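You operate a simulated robot arm through the tools that you are given. There is no shell and no other tool.

You are at the controls of a simulated robot arm. One attempt, no reset.

## Task
Wipe off the water mark, then slide the orange-flowered plant there.
Fine: the pad is in the blue drawer; put it back and shut the drawer; leave the other plant. Set down upright: yellow wiping pad. Where these are worked on the way, their far stop is far enough and under half their travel is too little: blue drawer. What is to be rubbed or washed off counts as gone when no trace of it is left.

It is judged by the outcome, as a careful person would: the job done as asked, and still so three seconds after it is handed in. It fails if anything else is knocked over, pushed out of place, dropped, spilled or broken.

## Robot
A 6-joint arm with a two-finger parallel gripper, fixed in place. Base frame: the origin is at the foot of the arm, x ahead of it, y to its left, z up; the work surface is at about z = 780. Lengths are in mm, angles in degrees, forces in N, time in s.
Its first joint turns from -166.0 to 166.0 degrees. Payload 3.91 kg.
Tool frame: the origin (TCP) lies between the finger pads and is the grasp point; the fingertips stand 30 mm ahead of it; z points along the fingers, y is the line along which they close. Largest opening 110 mm; finger width 20, thickness 10; the body of the gripper, 48 by 112 mm, starts 55 mm behind the TCP.
Orientation is told as [roll, pitch, yaw] about the base's x, y, z axes, in that order, counted from this pose: with the fingers straight down and closing along the base's y, the tool's x points along the base's -x, its y along +y and its z along -z.

## Interface
- The arm moves only by the tool send_rows. Its argument "increments" is a list of rows, each a list of 3 entries, a list of its own where there are three numbers: the shift along the base's x, y, z in units of 250 mm (1.0 is 250 mm), then the turn, a rotation vector about the base's x, y, z in units of 45 degrees (1.0 is 45 degrees), then the gripper command, from -1 (shut) to 1 (fully open), values between in proportion. In form: [[[dx, dy, dz], [rx, ry, rz], jaw], ...]. A call has 1 to 20 rows; each row is the pose to reach, as a shift and turn from the pose commanded when the call began. A call with a number of a shift or a turn outside -1 to 1 is refused whole. Each row takes 0.2 s and may step no farther than 50 mm and 8.6 degrees from the row before; otherwise, or with a gripper value out of range, the whole call is refused. A pose out of reach is approached as far as the arm can. The call stops where the force on the tool passes 40 N (or 10 N more than at its start, if that is more) or the arm is blocked; 0.2 s more then pass. Each finger travels about 108 mm/s and halts on what it meets, pressing with about 45 N; the grip force reading is that of the motor and also rises with nothing between the fingers. The clock runs only during rows and for 0.2 s after the last one: add rows that repeat a pose to give the fingers time. It gives the time, the measured TCP pose, the force on the tool (base axes), the opening and the grip force at its end, in the units of the frame above (readings bear some noise), with the torque about the TCP (base axes, N m) and any sound that the robot's microphone picked up.
- Cameras (640 x 400 px; columns grow to the right, rows downward): "scene" is fixed at [400.8, -497.8, 1329.7]; the picture's right is [0.80, -0.60, 0.00], its down [-0.36, -0.48, -0.80] and it looks along [0.48, 0.64, -0.60] (base axes); focal length 292 px, centre (320, 200). "wrist" rides on the gripper at [72, 17, -103] in the tool frame; the picture's right is [-0.23, 0.97, 0.00], its down [-0.76, -0.18, -0.62] and it looks along [-0.61, -0.14, 0.78] (tool axes); focal length 222 px, centre (320, 200).
- camera(camera): a new picture of that camera. It takes no simulated time.
- point_at(camera, pixels): for up to 12 pixels [column, row] of the newest picture of that camera ("zoom" is the newest enlarged one), the place [x, y, z] in the base frame of the surface seen there, good to about 2 mm. It takes no simulated time.
- close_up(camera, box): a new picture of the part [left, top, right, bottom] of that camera's present view, enlarged. It takes no simulated time.
- job_done(): hands the job in; it is judged then, once.

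Unless the task says otherwise, let go and move clear before handing in.

The tools are called after "Emit:" as a command line: name --argument value ..., lists and objects as JSON in quotes. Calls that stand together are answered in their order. send_rows: Moves the arm, as the interface text tells. Its arguments: {"type":"object","properties":{"increments":{"type":"array"}},"required":["increments"]} The other tools are called the same way: camera (camera) takes a picture; point_at (camera, pixels) gives the place of the surface under pixels of a picture; close_up (camera, box) takes an enlarged picture of a part of a camera's view; job_done () hands the job in.

At the start:

```text
time_s: 0.0
tcp_pos: [660.1, 176.8, 1121.5]
orientation: [0.0, -0.2, 0.0]
wrist_force: [-1.1, -0.2, 0.5]
ft_torque: [-0.01, 0.03, -0.02]
width: 110.0
grip_force: 0.0
```

scene: 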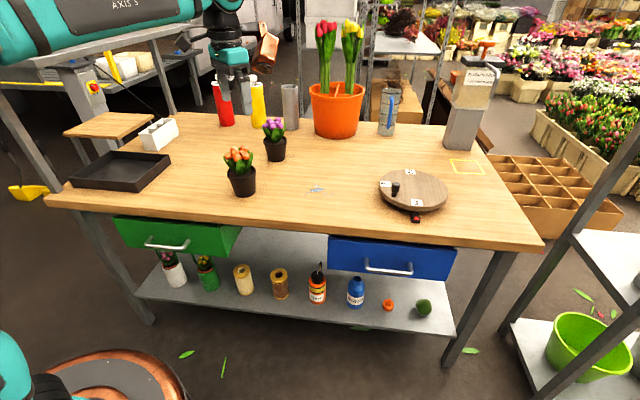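
wrist: 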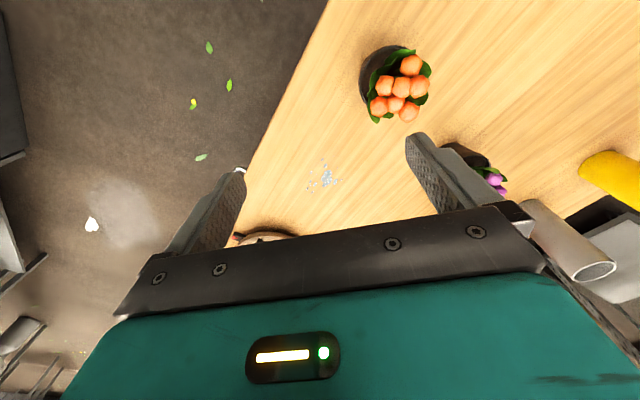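

The scene shows the mark near (316,190), the orange-flowered plant at (242,172), and the blue drawer with its handle at (388,268). I'll measure these spots and look closer.

Emit:
point_at --camera "scene" --pixels '[[316, 190], [243, 192], [240, 160], [388, 270], [366, 262], [411, 268], [330, 238], [455, 250], [275, 158], [415, 205], [416, 220], [468, 166]]'

Emit:
close_up --camera "scene" --box '[200, 120, 360, 220]'

Emit:
close_up --camera "scene" --box '[310, 150, 500, 290]'

```text
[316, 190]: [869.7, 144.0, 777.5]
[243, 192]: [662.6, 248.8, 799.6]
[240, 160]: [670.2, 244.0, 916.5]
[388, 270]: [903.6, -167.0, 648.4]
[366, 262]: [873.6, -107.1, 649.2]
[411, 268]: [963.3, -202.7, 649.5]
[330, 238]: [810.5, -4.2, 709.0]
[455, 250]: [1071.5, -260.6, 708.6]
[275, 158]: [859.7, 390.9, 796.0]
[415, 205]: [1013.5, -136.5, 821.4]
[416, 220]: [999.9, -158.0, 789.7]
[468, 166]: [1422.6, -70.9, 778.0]
```

```text
4.00 times, centred on (280, 170) of scene
```

zoom: 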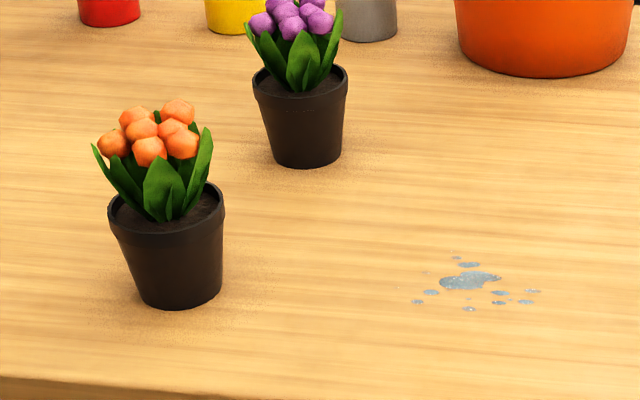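

```text
2.86 times, centred on (405, 220) of scene
```

zoom: 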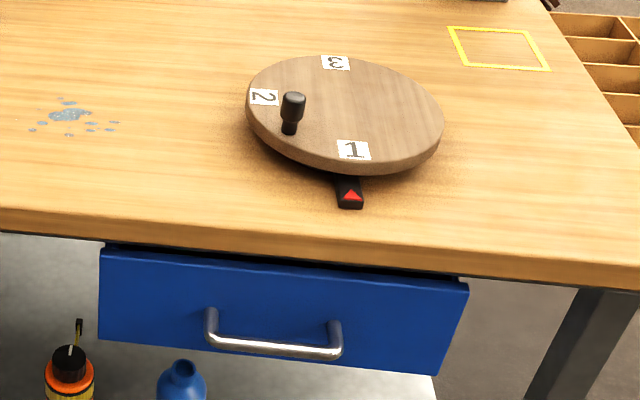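

The blue drawer front runs about 45° to the base axes and its handle bar is at z≈648. I'll measure the table edge, handle bar and mark more exactly, using the last zoom (drawer).

Emit:
point_at --camera "zoom" --pixels '[[212, 312], [240, 343], [275, 350], [310, 354], [336, 325], [150, 236], [400, 262], [150, 215], [400, 243], [110, 300], [440, 345], [270, 310]]'

Emit:
close_up --camera "scene" --box '[320, 220, 460, 290]'

```text
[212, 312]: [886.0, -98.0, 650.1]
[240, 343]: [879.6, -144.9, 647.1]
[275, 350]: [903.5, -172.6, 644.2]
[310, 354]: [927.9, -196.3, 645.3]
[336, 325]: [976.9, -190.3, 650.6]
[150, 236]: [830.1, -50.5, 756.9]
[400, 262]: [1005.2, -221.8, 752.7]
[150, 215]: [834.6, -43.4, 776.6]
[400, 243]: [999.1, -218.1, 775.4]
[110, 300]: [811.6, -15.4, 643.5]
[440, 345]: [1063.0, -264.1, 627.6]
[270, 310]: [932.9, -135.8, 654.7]
```

```text
4.57 times, centred on (390, 255) of scene
```

zoom: 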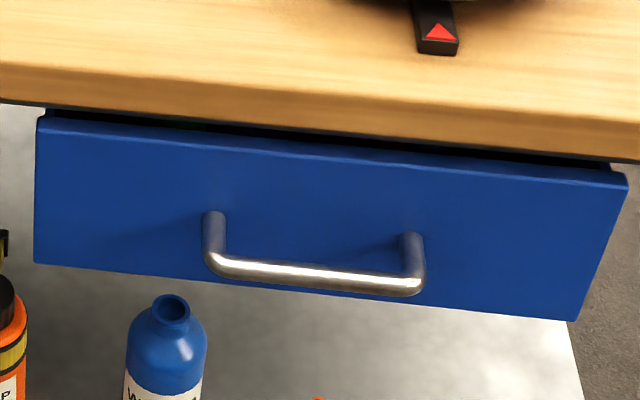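

The bar centre is near (907,-169,646), 41 mm out from the drawer face, and the table edge overhangs the face by only about 11 mm. I'll swing out in front of the table with the tool yawed −44.7° and the jaw partly closed.

Emit:
send_rows --increments '[[[0.04, -0.12, 0], [0, 0, -0.142], -0.27], [[0.08, -0.25, 0], [0, 0, -0.284], -0.27], [[0.12, -0.38, 0], [0, 0, -0.426], -0.27], [[0.17, -0.52, 0], [0, 0, -0.568], -0.27], [[0.21, -0.66, 0], [0, 0, -0.71], -0.27], [[0.25, -0.8, 0], [0, 0, -0.852], -0.27], [[0.29, -0.95, 0], [0, 0, -0.993], -0.27], [[0.29, -0.95, 0], [0, 0, -0.993], -0.27]]'

```text
time_s: 1.8
tcp_pos: [731.9, -61.6, 1122.4]
orientation: [0.1, -0.1, -44.8]
wrist_force: [0.8, 0.6, -0.2]
ft_torque: [-0.01, 0.0, 0.01]
width: 40.2
grip_force: 0.2
```

Yaw is right at −44.8° and the opening is 40 mm. Next I tilt 60° about the handle's line while moving to a point high in front of the drawer.

Emit:
send_rows --increments '[[[0.04, -0.1, -0.11], [0.1185, -0.117, 0], -0.27], [[0.085, -0.2, -0.22], [0.237, -0.234, 0], -0.27], [[0.128, -0.3, -0.33], [0.3555, -0.351, 0], -0.27], [[0.17, -0.4, -0.44], [0.474, -0.4685, 0], -0.27], [[0.213, -0.5, -0.55], [0.5925, -0.5855, 0], -0.27], [[0.255, -0.6, -0.66], [0.711, -0.703, 0], -0.27], [[0.298, -0.7, -0.77], [0.8295, -0.82, 0], -0.27], [[0.34, -0.79, -0.888], [0.948, -0.937, 0], -0.27], [[0.34, -0.79, -0.888], [0.948, -0.937, 0], -0.27]]'

Emit:
camera --camera "scene"

Emit:
camera --camera "wrist"

```text
time_s: 3.8
tcp_pos: [816.2, -259.0, 899.9]
orientation: [59.9, -0.1, -44.8]
wrist_force: [-0.3, -0.3, 0.3]
ft_torque: [0.0, -0.01, -0.03]
width: 40.1
grip_force: 0.0
```

```text
taken
```

scene: 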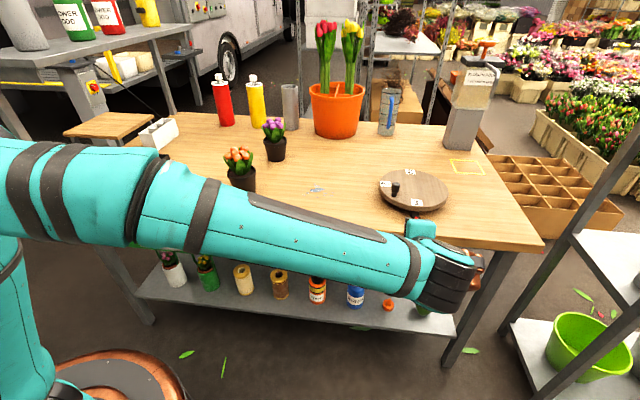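

```text
taken
```

wrist: 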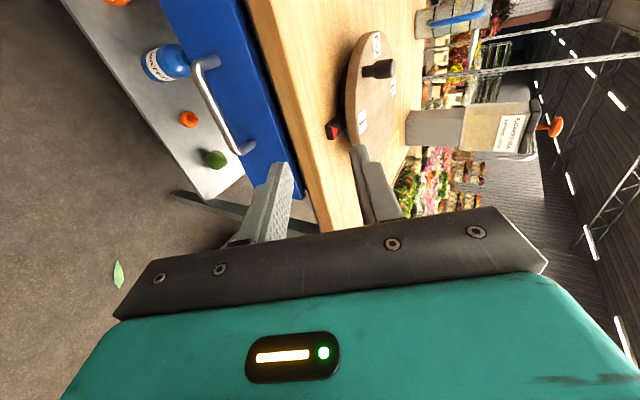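

The tool pose is as planned, and the wrist view shows the bar at about (220,110). I'll lower straight down in front of the drawer to handle height.

Emit:
send_rows --increments '[[[0, 0, -0.15], [0, 0, 0], -0.27], [[0, 0, -0.3], [0, 0, 0], -0.27], [[0, 0, -0.45], [0, 0, 0], -0.27], [[0, 0, -0.6], [0, 0, 0], -0.27], [[0, 0, -0.75], [0, 0, 0], -0.27], [[0, 0, -0.9], [0, 0, 0], -0.27], [[0, 0, -0.996], [0, 0, 0], -0.27], [[0, 0, -0.996], [0, 0, 0], -0.27]]'

Emit:
camera --camera "wrist"

Emit:
camera --camera "scene"

```text
time_s: 5.6
tcp_pos: [818.4, -259.0, 650.0]
orientation: [60.0, 0.0, -44.8]
wrist_force: [0.1, -0.5, 0.6]
ft_torque: [0.01, -0.01, 0.01]
width: 40.1
grip_force: 0.1
```

```text
taken
```

wrist: 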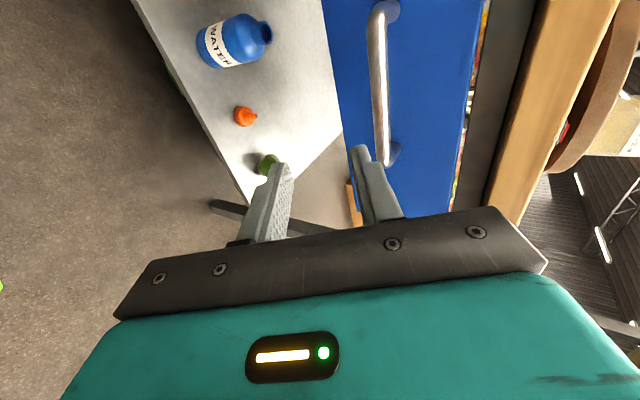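

```text
taken
```

scene: 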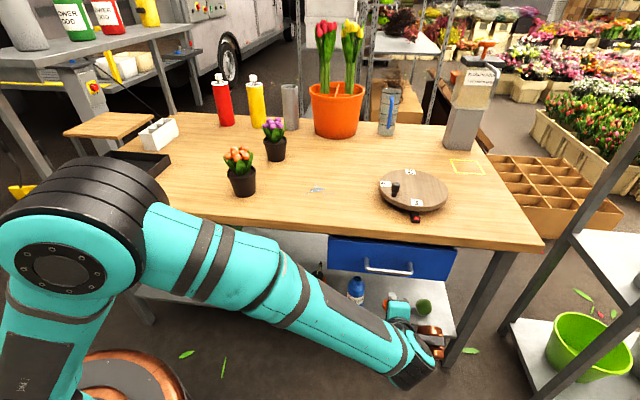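

The tool is at handle height with the bar ahead of it, at wrist pixels (378,30)–(383,155). I'll check where the bar lies with the wrist camera before approaching.

Emit:
point_at --camera "wrist" --pixels '[[378, 30], [380, 90], [383, 140], [374, 90], [386, 90], [430, 100], [350, 60], [385, 160], [490, 100]]'

Emit:
point_at --camera "scene" --pixels '[[388, 270], [375, 269], [400, 273], [388, 267], [388, 272]]'

```text
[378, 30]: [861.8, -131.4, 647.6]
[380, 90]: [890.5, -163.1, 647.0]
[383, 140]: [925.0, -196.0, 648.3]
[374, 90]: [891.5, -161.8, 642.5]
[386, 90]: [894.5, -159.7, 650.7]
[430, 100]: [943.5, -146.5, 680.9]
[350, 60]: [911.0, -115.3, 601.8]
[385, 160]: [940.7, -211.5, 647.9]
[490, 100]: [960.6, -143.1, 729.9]
```

```text
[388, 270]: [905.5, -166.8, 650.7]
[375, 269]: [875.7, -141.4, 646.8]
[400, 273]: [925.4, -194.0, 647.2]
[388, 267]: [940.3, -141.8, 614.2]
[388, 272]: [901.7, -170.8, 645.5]
```

The bar's centre line is confirmed at about (907,-171,646.5). I'll go in 117 mm along the drawer normal and close on the bar.

Emit:
send_rows --increments '[[[0.07, 0.07, 0], [0, 0, 0], -0.27], [[0.14, 0.14, 0], [0, 0, 0], -0.27], [[0.21, 0.21, 0.002], [0, 0, 0], -0.27], [[0.27, 0.27, 0.004], [0, 0, 0], -0.27], [[0.33, 0.33, 0.004], [0, 0, 0], -0.27], [[0.33, 0.33, 0.004], [0, 0, 0], -0.27]]'

Emit:
camera --camera "wrist"

```text
time_s: 7.0
tcp_pos: [899.1, -175.1, 652.2]
orientation: [60.0, 0.0, -44.8]
wrist_force: [1.3, -1.0, -0.4]
ft_torque: [0.01, 0.02, 0.0]
width: 40.3
grip_force: 0.1
```

```text
taken
```

wrist: 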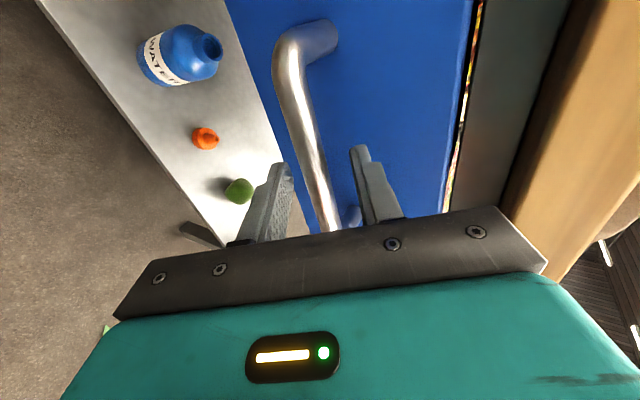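

The bar sits between the two fingers (pixel ~(320,190)). I'll close on it.

Emit:
send_rows --increments '[[[0, 0, 0], [0, 0, 0], -0.6], [[0, 0, 0], [0, 0, 0], -0.9], [[0, 0, 0], [0, 0, 0], -1], [[0, 0, 0], [0, 0, 0], -1]]'

```text
time_s: 8.0
tcp_pos: [900.3, -175.8, 650.6]
orientation: [60.0, 0.0, -44.8]
wrist_force: [-9.5, -1.7, -14.8]
ft_torque: [-0.36, -0.04, 0.06]
width: 15.8
grip_force: 45.1
```

The gripper holds the bar (15.8 mm, 45 N). I'll pull the drawer out along its normal.

Emit:
send_rows --increments '[[[-0.03, -0.03, -0.005], [0, 0, 0], -1], [[-0.08, -0.08, -0.007], [0, 0, 0], -1], [[-0.14, -0.141, -0.007], [0, 0, 0], -1], [[-0.2, -0.202, -0.007], [0, 0, 0], -1], [[-0.26, -0.263, -0.007], [0, 0, 0], -1], [[-0.32, -0.323, -0.007], [0, 0, 0], -1], [[-0.38, -0.384, -0.007], [0, 0, 0], -1], [[-0.44, -0.445, -0.007], [0, 0, 0], -1], [[-0.5, -0.505, -0.007], [0, 0, 0], -1], [[-0.56, -0.566, -0.007], [0, 0, 0], -1]]'

Emit:
camera --camera "scene"

Emit:
camera --camera "wrist"

```text
time_s: 10.2
tcp_pos: [759.4, -316.5, 650.9]
orientation: [59.9, 0.0, -44.6]
wrist_force: [-14.4, 13.3, 1.5]
ft_torque: [-0.23, -0.35, -0.6]
width: 15.7
grip_force: 44.7
```

```text
taken
```

scene: 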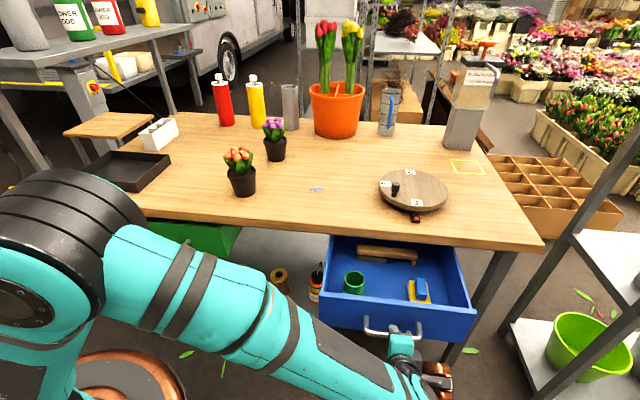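

```text
taken
```

wrist: 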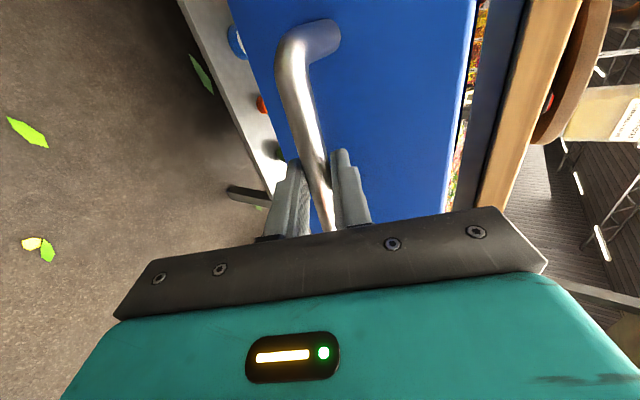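

The drawer is out 200 mm, with the yellow pad and its blue grip visible at (420,290). I'll keep pulling gently to find the stop.

Emit:
send_rows --increments '[[[-0.045, -0.036, 0], [0, 0, 0], -1], [[-0.085, -0.075, 0], [0, 0, 0], -1], [[-0.125, -0.115, 0], [0, 0, 0], -1], [[-0.165, -0.155, 0], [0, 0, 0], -1], [[-0.205, -0.195, 0], [0, 0, 0], -1], [[-0.245, -0.235, 0], [0, 0, 0], -1], [[-0.285, -0.275, 0], [0, 0, 0], -1]]'

Emit:
camera --camera "scene"

```text
time_s: 11.5
tcp_pos: [707.1, -367.2, 650.7]
orientation: [60.2, -0.1, -44.6]
wrist_force: [30.2, 10.6, -5.9]
ft_torque: [0.27, 0.16, 0.54]
width: 15.6
grip_force: 45.0
stopped in row 6: the force on the tool passed its limit at 59 N (the readings are from after the stop); the commanded pose is now the measured one
```

```text
taken
```

scene: 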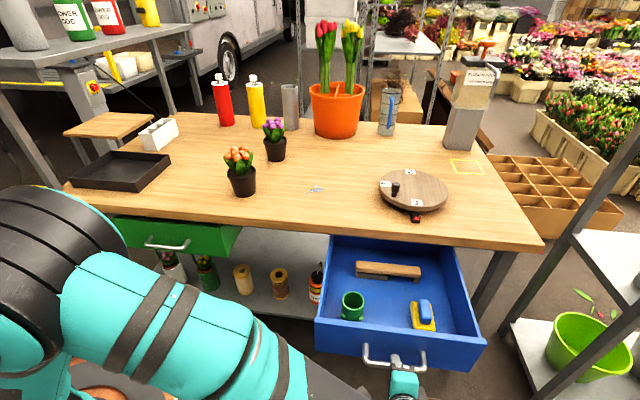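

The stop came at about 272 mm of travel, so the drawer is fully open. I'll release the bar and back off along the tool axis.

Emit:
send_rows --increments '[[[0, 0, 0], [0, 0, 0], -0.6], [[0, 0, 0], [0, 0, 0], -0.27], [[0, 0, 0], [0, 0, 0], -0.27], [[-0.06, -0.06, 0.05], [0, 0, 0], -0.27], [[-0.14, -0.142, 0.115], [0, 0, 0], -0.27], [[-0.24, -0.243, 0.2], [0, 0, 0], -0.27], [[-0.24, -0.243, 0.35], [0, 0, 0], -0.27], [[-0.24, -0.243, 0.53], [0, 0, 0], -0.27], [[-0.24, -0.243, 0.72], [0, 0, 0], -0.27], [[-0.24, -0.243, 0.9], [0, 0, 0], -0.27]]'

Emit:
camera --camera "scene"

Emit:
close_up --camera "scene" --box '[310, 230, 490, 380]'

Emit:
camera --camera "wrist"

```text
time_s: 13.7
tcp_pos: [644.5, -431.3, 877.4]
orientation: [60.2, 0.0, -44.8]
wrist_force: [1.0, -0.2, -0.5]
ft_torque: [0.02, 0.0, 0.04]
width: 40.3
grip_force: 0.0
```

```text
taken
```

scene: 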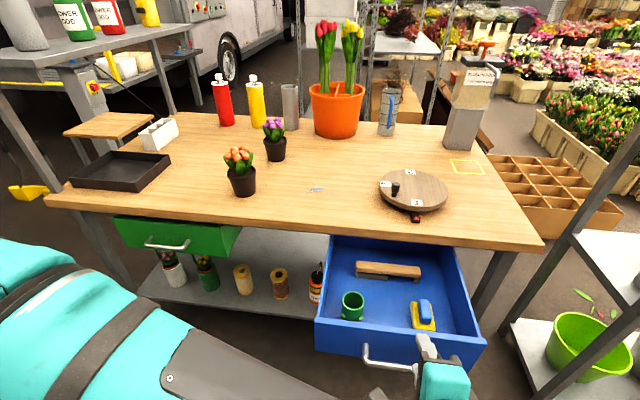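

```text
2.67 times, centred on (400, 305) of scene
```

zoom: 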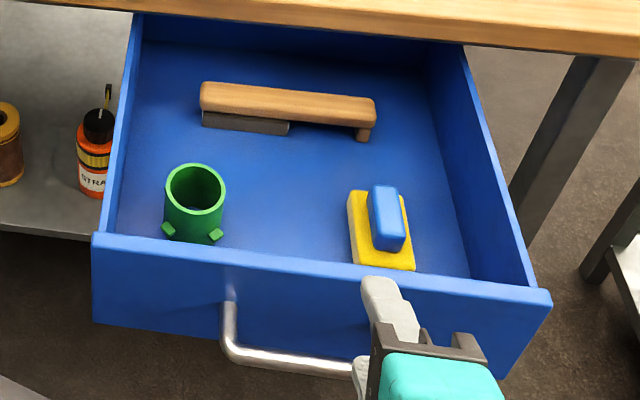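

```text
taken
```

wrist: 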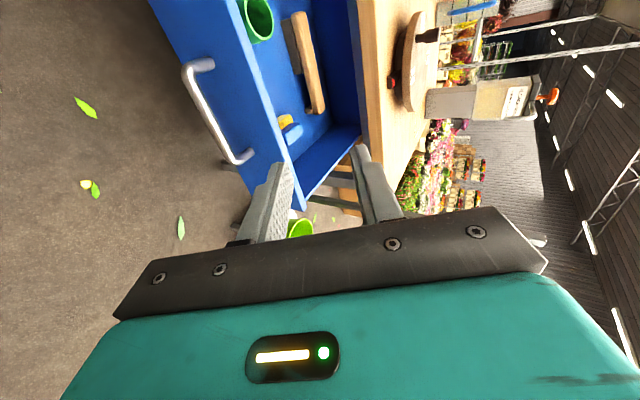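

The drawer is fully open and released; the pad shows a yellow base with a blue block grip. I'll measure the grip and base in the zoom picture.

Emit:
point_at --camera "zoom" --pixels '[[375, 190], [394, 189], [402, 243], [380, 246], [387, 215], [352, 197], [358, 258], [410, 263], [360, 230], [330, 230], [440, 250], [300, 255]]'

Emit:
close_up --camera "scene" --box '[395, 285, 455, 345]'

```text
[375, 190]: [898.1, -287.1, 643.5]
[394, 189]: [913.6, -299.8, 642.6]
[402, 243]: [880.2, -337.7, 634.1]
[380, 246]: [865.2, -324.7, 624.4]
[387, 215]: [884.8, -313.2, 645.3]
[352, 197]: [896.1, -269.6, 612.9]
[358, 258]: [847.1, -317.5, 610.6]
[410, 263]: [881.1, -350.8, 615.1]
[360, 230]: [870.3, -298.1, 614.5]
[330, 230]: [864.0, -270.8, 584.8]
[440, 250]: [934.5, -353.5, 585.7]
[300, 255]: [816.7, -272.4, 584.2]
```

```text
6.67 times, centred on (425, 315) of scene
```

zoom: 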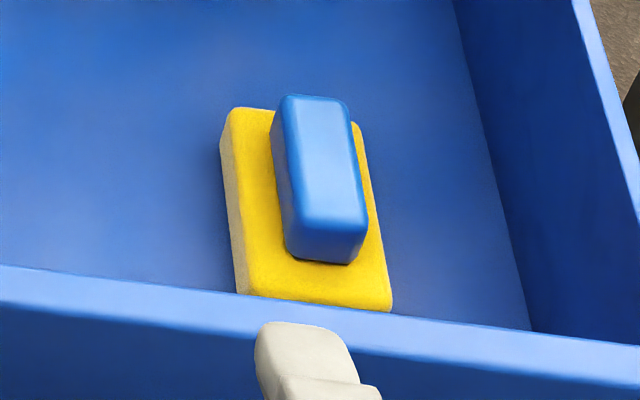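

Emit:
point_at --camera "zoom" --pixels '[[285, 100], [342, 102], [362, 222], [300, 222], [320, 160], [240, 115], [250, 285], [380, 300], [362, 140], [280, 180], [290, 245], [100, 290]]'

```text
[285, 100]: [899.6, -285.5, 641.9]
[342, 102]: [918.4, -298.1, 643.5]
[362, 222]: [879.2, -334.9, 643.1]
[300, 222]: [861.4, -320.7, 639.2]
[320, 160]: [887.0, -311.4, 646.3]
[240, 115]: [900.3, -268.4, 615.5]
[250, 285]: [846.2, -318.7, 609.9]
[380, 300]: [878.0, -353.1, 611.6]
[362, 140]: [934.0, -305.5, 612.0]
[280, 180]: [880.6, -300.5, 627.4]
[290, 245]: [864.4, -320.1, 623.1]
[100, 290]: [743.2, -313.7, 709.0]
```

The grip block's centre is at (889.6,-309.8), its top at z≈645, and its long axis lies at azimuth ≈43°. I'll stand the tool upright again above and in front of the drawer before turning it to yaw 43°.

Emit:
send_rows --increments '[[[0.04, 0.01, 0.05], [-0.1186, 0.1179, 0], 0.1], [[0.09, 0.02, 0.1], [-0.2372, 0.2358, 0], 0.1], [[0.14, 0.04, 0.15], [-0.3559, 0.3536, 0], 0.1], [[0.19, 0.06, 0.2], [-0.4745, 0.4715, 0], 0.1], [[0.24, 0.08, 0.21], [-0.5931, 0.5894, 0], 0.1], [[0.29, 0.1, 0.21], [-0.7118, 0.7073, 0], 0.1], [[0.34, 0.12, 0.21], [-0.8304, 0.8251, 0], 0.1], [[0.38, 0.124, 0.21], [-0.949, 0.943, 0], 0.1], [[0.38, 0.124, 0.21], [-0.949, 0.943, 0], 0.1]]'

```text
time_s: 15.7
tcp_pos: [740.9, -398.5, 928.0]
orientation: [-0.2, 0.1, -44.6]
wrist_force: [0.4, -0.4, -0.6]
ft_torque: [-0.03, 0.01, -0.05]
width: 60.5
grip_force: 0.2
```

Tool is vertical; now I turn it in two steps toward yaw 43° while moving above the pad.

Emit:
send_rows --increments '[[[0.05, 0.03, 0], [0, 0, 0.162], 0.1], [[0.1, 0.06, 0], [0, 0, 0.324], 0.1], [[0.15, 0.09, 0], [0, 0, 0.486], 0.1], [[0.2, 0.12, 0], [0, 0, 0.649], 0.1], [[0.25, 0.15, 0], [0, 0, 0.811], 0.1], [[0.3, 0.18, 0], [0, 0, 0.973], 0.1]]'

Emit:
send_rows --increments '[[[0.05, 0.03, 0], [0, 0, 0.162], 0.1], [[0.1, 0.06, 0], [0, 0, 0.324], 0.1], [[0.15, 0.09, 0], [0, 0, 0.486], 0.1], [[0.2, 0.12, 0], [0, 0, 0.649], 0.1], [[0.25, 0.15, 0], [0, 0, 0.811], 0.1], [[0.295, 0.175, 0], [0, 0, 0.973], 0.1], [[0.295, 0.175, 0], [0, 0, 0.973], 0.1]]'

Emit:
camera --camera "wrist"

Emit:
camera --camera "scene"

```text
time_s: 17.1
tcp_pos: [816.6, -353.5, 929.6]
orientation: [-0.2, 0.0, -0.8]
wrist_force: [-0.1, 0.9, -0.3]
ft_torque: [-0.02, -0.01, -0.01]
width: 60.4
grip_force: 0.2
```

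```text
time_s: 18.7
tcp_pos: [890.4, -309.3, 929.6]
orientation: [-0.1, 0.1, 43.1]
wrist_force: [-0.6, 0.4, 0.5]
ft_torque: [0.04, 0.02, 0.01]
width: 60.6
grip_force: 0.0
```

```text
taken
```

wrist: 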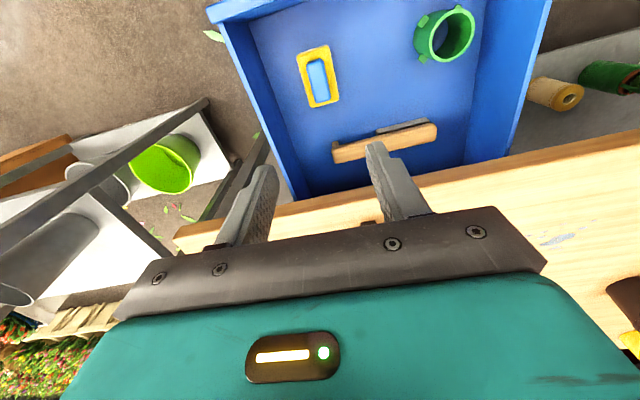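

```text
taken
```

scene: 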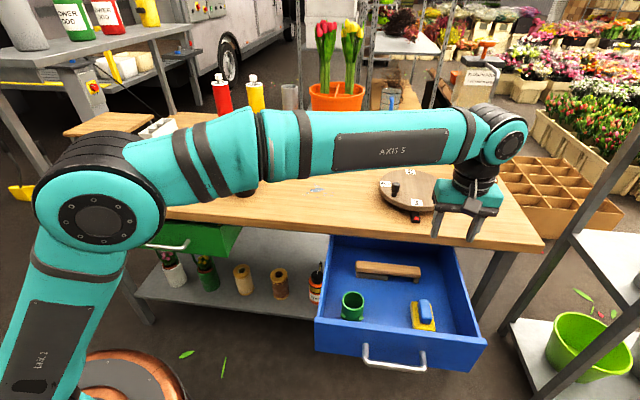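

The tool is above the pad at yaw 43.1°; in the wrist view the grip is at (318,80). I'll cross-check its location from this view.

Emit:
point_at --camera "wrist" --pixels '[[308, 62], [324, 60], [312, 102], [329, 100], [318, 80], [300, 53], [326, 46], [314, 106], [338, 102]]'

Emit:
close_up --camera "wrist" --box '[270, 30, 370, 120]'

```text
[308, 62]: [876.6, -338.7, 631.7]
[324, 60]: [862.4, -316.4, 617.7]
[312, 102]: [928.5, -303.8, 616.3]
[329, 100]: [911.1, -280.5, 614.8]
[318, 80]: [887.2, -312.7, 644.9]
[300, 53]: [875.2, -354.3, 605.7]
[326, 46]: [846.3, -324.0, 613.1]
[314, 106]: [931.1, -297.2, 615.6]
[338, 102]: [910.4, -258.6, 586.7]
```

```text
4.44 times, centred on (320, 75) of wrist
```

zoom: 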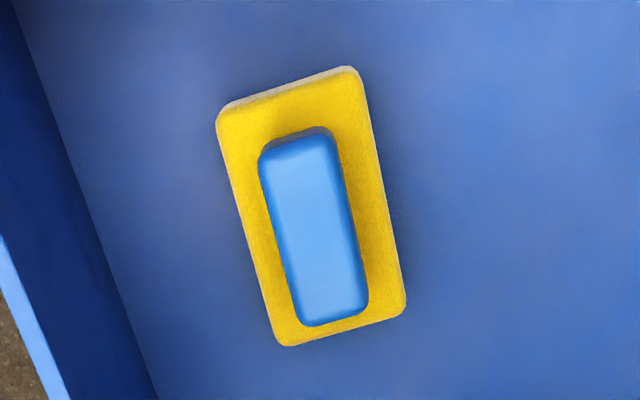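

Emit:
point_at --camera "zoom" --pixels '[[268, 160], [325, 142], [358, 298], [306, 315], [314, 228], [225, 120], [350, 75], [398, 305], [285, 338]]'

```text
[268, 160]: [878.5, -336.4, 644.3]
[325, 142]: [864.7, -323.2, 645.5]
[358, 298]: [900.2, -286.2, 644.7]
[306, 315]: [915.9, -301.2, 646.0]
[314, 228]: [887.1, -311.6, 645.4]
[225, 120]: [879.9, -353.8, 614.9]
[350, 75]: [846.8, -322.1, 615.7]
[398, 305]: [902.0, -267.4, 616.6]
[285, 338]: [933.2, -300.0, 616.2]
```

Grip centre refined to (890,-311.5) with azimuth about 45°. I'll correct yaw by 2° and descend over it with a 60 mm opening.

Emit:
send_rows --increments '[[[0, -0.008, -0.1], [0, 0, 0.045], 0.1], [[0, -0.008, -0.25], [0, 0, 0.045], 0.1], [[0, -0.008, -0.4], [0, 0, 0.045], 0.1], [[0, -0.008, -0.55], [0, 0, 0.045], 0.1], [[0, -0.008, -0.7], [0, 0, 0.045], 0.1], [[0, -0.008, -0.85], [0, 0, 0.045], 0.1], [[0, -0.008, -0.92], [0, 0, 0.045], 0.1], [[0, -0.008, -0.92], [0, 0, 0.045], 0.1]]'

Emit:
camera --camera "scene"

Emit:
camera --camera "wrist"

```text
time_s: 20.5
tcp_pos: [889.0, -312.2, 698.6]
orientation: [-0.1, -0.1, 44.9]
wrist_force: [1.4, 0.0, 0.8]
ft_torque: [0.01, -0.03, 0.02]
width: 60.4
grip_force: 0.1
```

```text
taken
```

scene: 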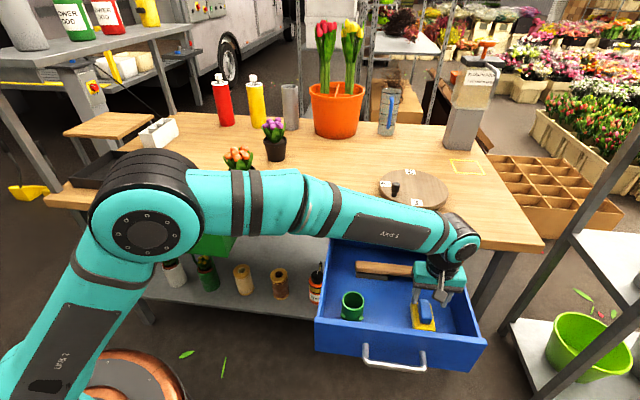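

```text
taken
```

wrist: 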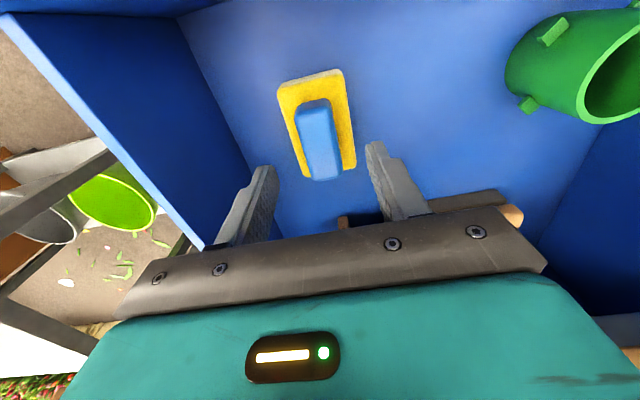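

The fingers straddle the grip correctly (wrist (318,140)), so the remaining concern is the body's clearance to the drawer's right wall. I'll measure that wall first.

Emit:
point_at --camera "scene" --pixels '[[460, 265], [470, 300], [476, 325], [455, 255], [463, 300], [400, 275]]'

Emit:
point_at --camera "wrist" --pixels '[[60, 85], [120, 90], [150, 180], [200, 245], [200, 180], [370, 215], [450, 205]]'

```text
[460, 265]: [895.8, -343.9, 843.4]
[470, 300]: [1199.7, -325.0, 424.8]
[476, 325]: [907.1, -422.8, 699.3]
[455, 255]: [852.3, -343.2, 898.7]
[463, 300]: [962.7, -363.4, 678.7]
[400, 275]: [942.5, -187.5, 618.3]
```

```text
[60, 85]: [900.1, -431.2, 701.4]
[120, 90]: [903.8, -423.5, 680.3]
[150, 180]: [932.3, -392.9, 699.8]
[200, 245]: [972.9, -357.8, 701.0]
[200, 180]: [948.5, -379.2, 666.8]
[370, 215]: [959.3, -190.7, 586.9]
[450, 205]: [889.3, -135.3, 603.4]
```

The right wall's inner face leaves about 33 mm clearance. I'll go down 51 mm and close on the grip.

Emit:
send_rows --increments '[[[0, 0, -0.06], [0, 0, 0], 0.1], [[0, 0, -0.12], [0, 0, 0], 0.1], [[0, 0, -0.17], [0, 0, 0], 0.1], [[0, 0, -0.204], [0, 0, 0], 0.1], [[0, 0, -0.204], [0, 0, 0], 0.1], [[0, 0, -0.204], [0, 0, 0], -0.3], [[0, 0, -0.204], [0, 0, 0], -0.7], [[0, 0, -0.204], [0, 0, 0], -1], [[0, 0, -0.204], [0, 0, 0], -1]]'

Emit:
camera --camera "wrist"

```text
time_s: 22.5
tcp_pos: [890.3, -311.9, 647.8]
orientation: [-0.1, 0.1, 44.8]
wrist_force: [0.8, 0.5, 0.2]
ft_torque: [0.0, 0.03, -0.02]
width: 26.9
grip_force: 44.9
```

```text
taken
```

wrist: 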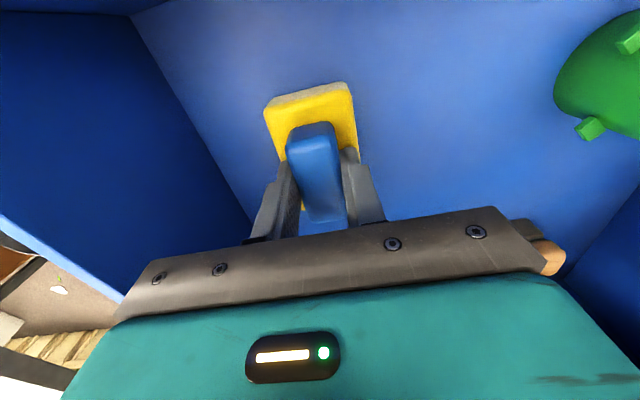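

The grip is held (26.9 mm, 45 N). I'll lift the pad straight up out of the drawer.

Emit:
send_rows --increments '[[[0, 0, 0.08], [0, 0, 0], -1], [[0, 0, 0.2], [0, 0, 0], -1], [[0, 0, 0.35], [0, 0, 0], -1], [[0, 0, 0.5], [0, 0, 0], -1], [[0, 0, 0.66], [0, 0, 0], -1], [[0, 0, 0.82], [0, 0, 0], -1], [[0, 0, 0.98], [0, 0, 0], -1], [[0, 0, 0.98], [0, 0, 0], -1]]'

Emit:
camera --camera "scene"

Emit:
camera --camera "wrist"

Emit:
close_up --camera "scene" --box '[296, 178, 336, 203]'

```text
time_s: 24.3
tcp_pos: [889.7, -311.4, 893.4]
orientation: [0.2, 0.0, 44.9]
wrist_force: [-0.4, 0.4, -0.8]
ft_torque: [-0.05, -0.04, 0.0]
width: 27.1
grip_force: 45.9
```

```text
taken
```

scene: 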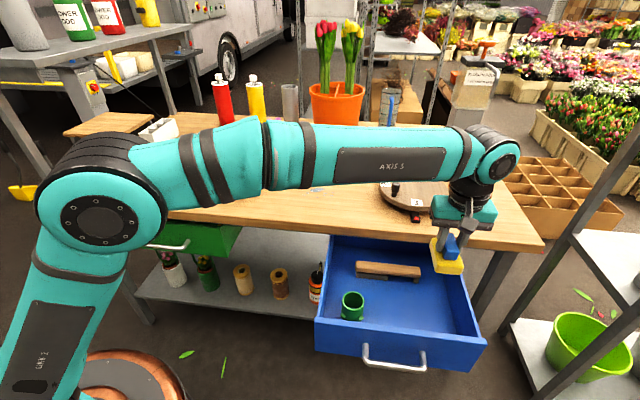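

```text
taken
```

wrist: 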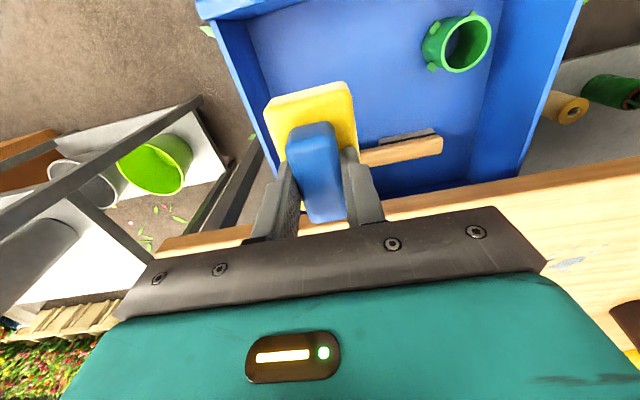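

```text
16.00 times, centred on (316, 190) of scene
```

zoom: 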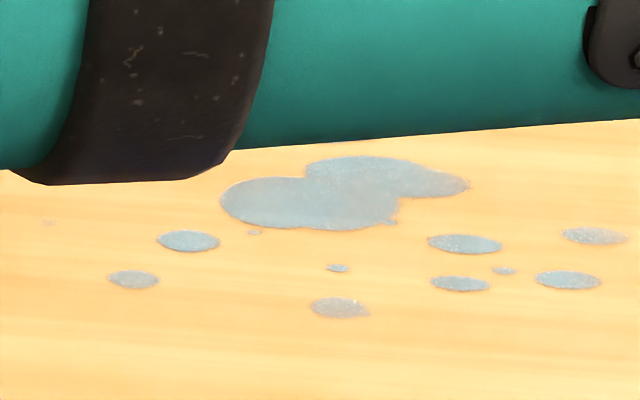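

The pad is clear of the drawer, and the close-up shows a blob plus outlying droplets, including a faint one at (48,222). I'll measure these.

Emit:
point_at --camera "zoom" --pixels '[[48, 222], [108, 280], [188, 241], [225, 195], [468, 185], [340, 308], [460, 284], [625, 236], [600, 280], [310, 190], [370, 158]]'

```text
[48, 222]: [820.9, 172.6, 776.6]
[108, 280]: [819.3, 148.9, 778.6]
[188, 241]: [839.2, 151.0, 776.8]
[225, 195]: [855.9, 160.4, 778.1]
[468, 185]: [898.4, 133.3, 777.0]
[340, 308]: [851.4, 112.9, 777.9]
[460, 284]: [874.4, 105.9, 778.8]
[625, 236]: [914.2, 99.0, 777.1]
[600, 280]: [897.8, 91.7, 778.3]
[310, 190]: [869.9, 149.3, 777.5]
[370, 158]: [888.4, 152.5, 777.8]
```

The mark spans roughly x 815–920, y 88–180, including some droplets hidden by the arm. I'll carry the pad over at z≈960, swinging inside the turntable's left side.

Emit:
send_rows --increments '[[[0, 0, 0.13], [0, 0, 0], -1], [[0, 0, 0.27], [0, 0, 0], -1], [[-0.07, 0.15, 0.27], [0, 0, 0], -1], [[-0.14, 0.32, 0.27], [0, 0, 0], -1], [[-0.21, 0.49, 0.27], [0, 0, 0], -1], [[-0.28, 0.66, 0.27], [0, 0, 0], -1], [[-0.36, 0.82, 0.27], [0, 0, 0], -1], [[-0.36, 0.844, 0.27], [0, 0, 0], -1]]'

Emit:
send_rows --increments '[[[0.05, 0.16, 0], [0, 0, 0], -1], [[0.1, 0.33, 0], [0, 0, 0], -1], [[0.15, 0.5, 0], [0, 0, 0], -1], [[0.2, 0.67, 0], [0, 0, 0], -1], [[0.25, 0.84, 0], [0, 0, 0], -1], [[0.29, 0.944, 0], [0, 0, 0], -1], [[0.29, 0.944, 0], [0, 0, 0], -1]]'

Emit:
camera --camera "scene"

Emit:
camera --camera "wrist"

```text
time_s: 26.1
tcp_pos: [800.5, -101.3, 960.3]
orientation: [-0.1, 0.1, 44.9]
wrist_force: [0.4, -0.8, -0.1]
ft_torque: [-0.02, 0.02, 0.01]
width: 26.8
grip_force: 44.4
```

```text
time_s: 27.7
tcp_pos: [872.3, 135.1, 960.9]
orientation: [-0.2, 0.1, 44.9]
wrist_force: [0.4, -0.5, -0.3]
ft_torque: [-0.01, 0.01, -0.05]
width: 26.9
grip_force: 45.2
```

```text
taken
```

scene: 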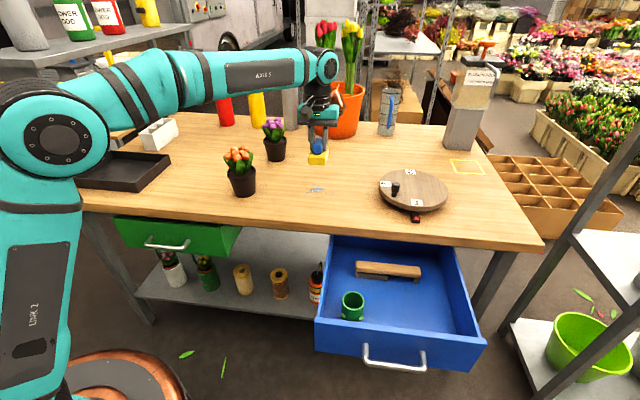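

```text
taken
```

wrist: 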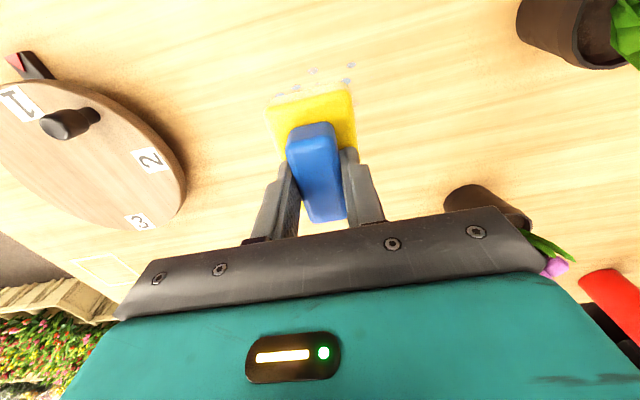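

The pad is over the mark with everything clear. I'll lower it to just above the table, z≈846.

Emit:
send_rows --increments '[[[0, 0, -0.12], [0, 0, 0], -1], [[0, 0, -0.26], [0, 0, 0], -1], [[0, 0, -0.38], [0, 0, 0], -1], [[0, 0, -0.44], [0, 0, 0], -1], [[0, 0, -0.459], [0, 0, 0], -1], [[0, 0, -0.459], [0, 0, 0], -1]]'

Emit:
close_up --camera "scene" --box '[276, 150, 366, 210]'

```text
time_s: 29.1
tcp_pos: [873.7, 134.2, 845.9]
orientation: [-0.1, 0.0, 44.9]
wrist_force: [0.3, -0.2, -0.5]
ft_torque: [0.01, 0.01, 0.0]
width: 27.0
grip_force: 44.9
```

```text
6.67 times, centred on (321, 180) of scene
```

zoom: 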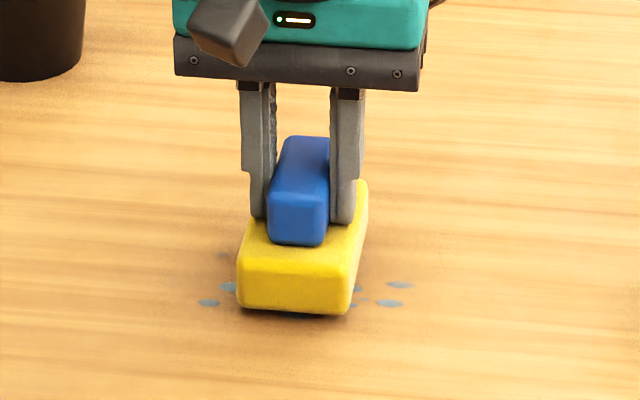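

Pad is a few millimetres above the surface, aligned with it. I'll creep down in small steps until it presses.

Emit:
send_rows --increments '[[[0, 0, -0.008], [0, 0, 0], -1], [[0, 0, -0.014], [0, 0, 0], -1], [[0, 0, -0.02], [0, 0, 0], -1], [[0, 0, -0.02], [0, 0, 0], -1]]'

```text
time_s: 30.1
tcp_pos: [873.0, 136.1, 839.3]
orientation: [-0.1, 0.0, 44.9]
wrist_force: [0.1, -0.7, -0.1]
ft_torque: [0.02, -0.02, -0.02]
width: 26.7
grip_force: 44.7
```

Emit:
send_rows --increments '[[[0, 0, -0.004], [0, 0, 0], -1], [[0, 0, -0.008], [0, 0, 0], -1], [[0, 0, -0.008], [0, 0, 0], -1]]'

```text
time_s: 30.9
tcp_pos: [871.6, 134.5, 839.7]
orientation: [-0.2, -0.1, 44.9]
wrist_force: [1.8, -0.7, 21.0]
ft_torque: [-0.12, 0.19, 0.01]
width: 27.1
grip_force: 45.2
```

Contact at commanded z≈839 with 21 N down-force. I'll ease off a touch and sweep back and forth over the whole mark.

Emit:
send_rows --increments '[[[0.063, -0.062, 0.0016], [0, 0, 0], -1], [[0.125, -0.124, 0.0016], [0, 0, 0], -1], [[0.185, -0.183, 0.0016], [0, 0, 0], -1], [[0.134, -0.234, 0.0016], [0, 0, 0], -1], [[0.0717, -0.1721, 0.0016], [0, 0, 0], -1], [[0.0091, -0.1102, 0.0016], [0, 0, 0], -1], [[-0.0506, -0.0512, 0.0016], [0, 0, 0], -1], [[-0.1132, 0.0107, 0.0016], [0, 0, 0], -1], [[-0.1757, 0.0725, 0.0016], [0, 0, 0], -1], [[-0.2355, 0.1316, 0.0016], [0, 0, 0], -1], [[-0.185, 0.183, 0.0016], [0, 0, 0], -1], [[-0.125, 0.124, 0.0016], [0, 0, 0], -1], [[-0.063, 0.062, 0.0016], [0, 0, 0], -1], [[0, 0, 0.0016], [0, 0, 0], -1], [[0.063, -0.062, 0.0016], [0, 0, 0], -1], [[0.125, -0.124, 0.0016], [0, 0, 0], -1], [[0.185, -0.183, 0.0016], [0, 0, 0], -1], [[0.2355, -0.1316, 0.0016], [0, 0, 0], -1], [[0.1729, -0.0697, 0.0016], [0, 0, 0], -1], [[0.1103, -0.0078, 0.0016], [0, 0, 0], -1]]'

Emit:
camera --camera "wrist"

Emit:
close_up --camera "scene" --box '[276, 150, 366, 210]'

```text
time_s: 35.1
tcp_pos: [899.4, 132.5, 840.4]
orientation: [-0.1, 0.1, 44.9]
wrist_force: [3.2, -3.9, 12.0]
ft_torque: [-0.04, -0.24, -0.05]
width: 26.7
grip_force: 44.3
```

```text
taken
```

wrist: 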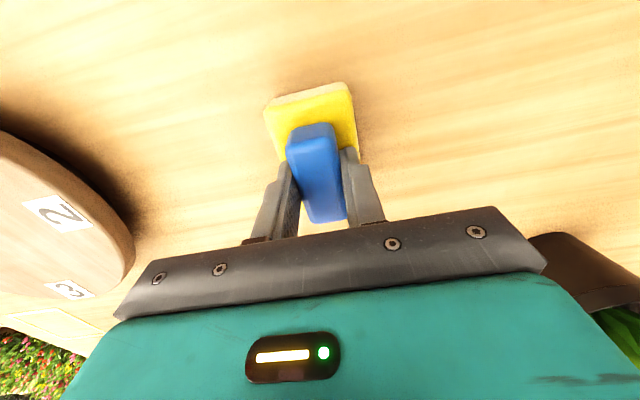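

```text
6.67 times, centred on (321, 180) of scene
```

zoom: 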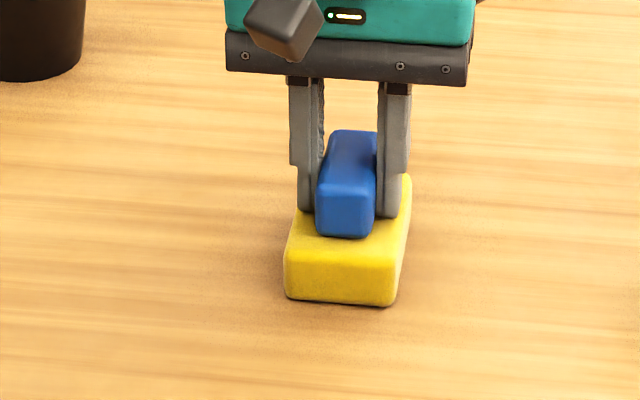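

The visible droplets are all gone where the pad has passed. I'll finish with overlapping outer passes to cover the margins and any faint specks.

Emit:
send_rows --increments '[[[-0.0626, 0.0619, 0], [0, 0, 0], -1], [[-0.125, 0.124, 0], [0, 0, 0], -1], [[-0.188, 0.186, 0], [0, 0, 0], -1], [[-0.2446, 0.2418, 0], [0, 0, 0], -1], [[-0.2052, 0.2816, 0], [0, 0, 0], -1], [[-0.1426, 0.2198, 0], [0, 0, 0], -1], [[-0.08, 0.1579, 0], [0, 0, 0], -1], [[-0.0175, 0.096, 0], [0, 0, 0], -1], [[0.0451, 0.0342, 0], [0, 0, 0], -1], [[0.1077, -0.0277, 0], [0, 0, 0], -1], [[0.1645, -0.0839, 0], [0, 0, 0], -1], [[0.0745, -0.1749, 0], [0, 0, 0], -1], [[-0.0042, -0.2545, 0], [0, 0, 0], -1], [[-0.0668, -0.1927, 0], [0, 0, 0], -1], [[-0.1294, -0.1308, 0], [0, 0, 0], -1], [[-0.192, -0.0689, 0], [0, 0, 0], -1], [[-0.2545, -0.0071, 0], [0, 0, 0], -1], [[-0.317, 0.0548, 0], [0, 0, 0], -1], [[-0.374, 0.111, 0], [0, 0, 0], -1], [[-0.2952, 0.1906, 0], [0, 0, 0], -1]]'

Emit:
send_rows --increments '[[[0, 0, 0.08], [0, 0, 0], -1], [[0, 0, 0.2], [0, 0, 0], -1], [[0, 0, 0.35], [0, 0, 0], -1], [[0, 0, 0.5], [0, 0, 0], -1], [[0, 0, 0.5], [0, 0, 0], -1]]'

Emit:
close_up --camera "scene" --box '[276, 160, 366, 215]'

Emit:
camera --camera "scene"

Emit:
camera --camera "wrist"

```text
time_s: 39.3
tcp_pos: [824.1, 180.2, 840.1]
orientation: [-0.1, 0.1, 45.0]
wrist_force: [-8.5, -6.0, 24.4]
ft_torque: [-0.13, 0.48, 0.04]
width: 26.9
grip_force: 44.7
```

```text
time_s: 40.5
tcp_pos: [827.2, 180.9, 963.7]
orientation: [-0.2, 0.1, 44.9]
wrist_force: [-0.2, 0.0, 0.3]
ft_torque: [0.0, -0.02, 0.01]
width: 27.2
grip_force: 44.8
```

```text
7.11 times, centred on (321, 188) of scene
```

zoom: 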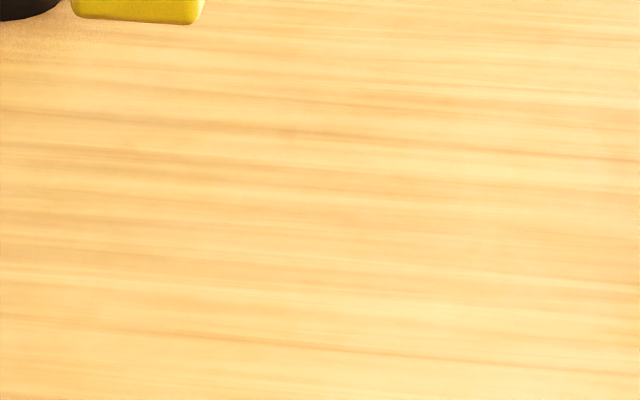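

```text
taken
```

scene: 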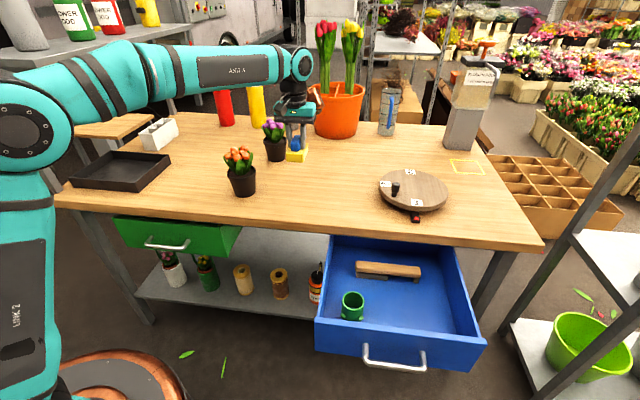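

```text
taken
```

wrist: 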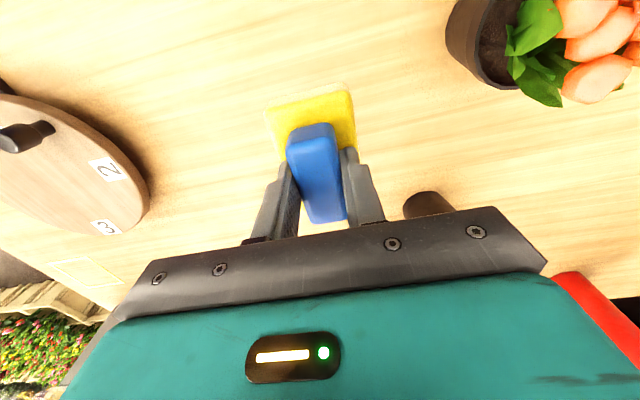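

The close-up shows no trace of the mark. Now I carry the pad back above its place in the drawer.

Emit:
send_rows --increments '[[[-0.02, -0.16, 0], [0, 0, 0], -1], [[-0.04, -0.33, 0], [0, 0, 0], -1], [[-0.06, -0.5, 0], [0, 0, 0], -1], [[-0.08, -0.67, 0], [0, 0, 0], -1], [[-0.09, -0.84, 0], [0, 0, 0], -1], [[-0.104, -0.98, 0], [0, 0, 0], -1], [[-0.104, -0.98, 0], [0, 0, 0], -1]]'

Emit:
send_rows --increments '[[[0.05, -0.15, 0], [0, 0, 0], -1], [[0.11, -0.32, 0], [0, 0, 0], -1], [[0.17, -0.49, 0], [0, 0, 0], -1], [[0.23, -0.66, 0], [0, 0, 0], -1], [[0.29, -0.83, 0], [0, 0, 0], -1], [[0.36, -0.98, 0], [0, 0, 0], -1], [[0.36, -0.986, 0], [0, 0, 0], -1]]'

```text
time_s: 42.1
tcp_pos: [799.9, -66.0, 965.3]
orientation: [-0.1, 0.0, 44.9]
wrist_force: [-0.6, 0.4, -1.0]
ft_torque: [-0.01, -0.01, -0.01]
width: 27.0
grip_force: 45.5
```

```text
time_s: 43.7
tcp_pos: [891.1, -310.8, 962.7]
orientation: [0.0, 0.0, 45.0]
wrist_force: [-0.6, 0.5, -0.9]
ft_torque: [0.0, -0.03, -0.01]
width: 27.1
grip_force: 45.2
```

The pad is above its place; lowering it back into the drawer, slowly at the end.

Emit:
send_rows --increments '[[[0, 0, -0.12], [0, 0, 0], -1], [[0, 0, -0.3], [0, 0, 0], -1], [[0, 0, -0.48], [0, 0, 0], -1], [[0, 0, -0.66], [0, 0, 0], -1], [[0, 0, -0.84], [0, 0, 0], -1], [[0, 0, -0.98], [0, 0, 0], -1], [[0, 0, -0.98], [0, 0, 0], -1]]'

Emit:
send_rows --increments '[[[0, 0, -0.1], [0, 0, 0], -1], [[0, 0, -0.19], [0, 0, 0], -1], [[0, 0, -0.24], [0, 0, 0], -1], [[0, 0, -0.263], [0, 0, 0], -1], [[0, 0, -0.263], [0, 0, 0], -1]]'

Emit:
close_up --camera "scene" --box '[310, 230, 490, 380]'

```text
time_s: 45.3
tcp_pos: [889.2, -310.8, 719.6]
orientation: [-0.1, 0.1, 44.9]
wrist_force: [0.0, -0.3, -0.4]
ft_torque: [0.01, 0.0, -0.03]
width: 27.2
grip_force: 45.4
```

```text
time_s: 46.5
tcp_pos: [891.0, -311.1, 654.3]
orientation: [-0.2, 0.0, 44.9]
wrist_force: [-0.2, 0.6, 0.0]
ft_torque: [-0.01, 0.0, 0.0]
width: 27.0
grip_force: 45.0
```

```text
2.67 times, centred on (400, 305) of scene
```

zoom: 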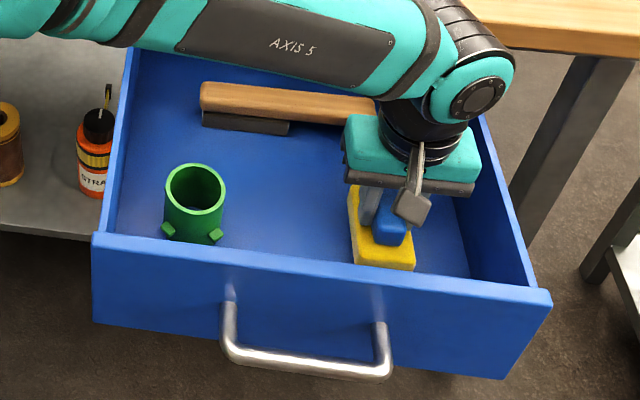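

The pad hovers about 5 mm above the drawer floor at its old place. I'll creep down to contact.

Emit:
send_rows --increments '[[[0, 0, -0.008], [0, 0, 0], -1], [[0, 0, -0.014], [0, 0, 0], -1], [[0, 0, -0.018], [0, 0, 0], -1], [[0, 0, -0.018], [0, 0, 0], -1]]'

```text
time_s: 47.5
tcp_pos: [890.5, -311.0, 647.6]
orientation: [-0.1, 0.0, 44.9]
wrist_force: [-0.4, 0.0, -1.0]
ft_torque: [-0.01, 0.0, -0.02]
width: 26.9
grip_force: 45.4
```

Emit:
send_rows --increments '[[[0, 0, -0.004], [0, 0, 0], -1], [[0, 0, -0.006], [0, 0, 0], -1], [[0, 0, -0.006], [0, 0, 0], -1]]'

```text
time_s: 48.3
tcp_pos: [889.8, -311.0, 647.8]
orientation: [-0.1, 0.0, 44.9]
wrist_force: [-0.5, 0.1, -0.5]
ft_torque: [-0.02, -0.02, 0.03]
width: 27.1
grip_force: 45.3
```

Emit:
send_rows --increments '[[[0, 0, -0.003], [0, 0, 0], -1], [[0, 0, -0.006], [0, 0, 0], -1], [[0, 0, -0.006], [0, 0, 0], -1]]'

```text
time_s: 49.1
tcp_pos: [889.9, -311.5, 645.9]
orientation: [0.0, -0.1, 44.9]
wrist_force: [0.1, -0.6, 9.6]
ft_torque: [0.09, 0.02, -0.03]
width: 27.0
grip_force: 45.2
```

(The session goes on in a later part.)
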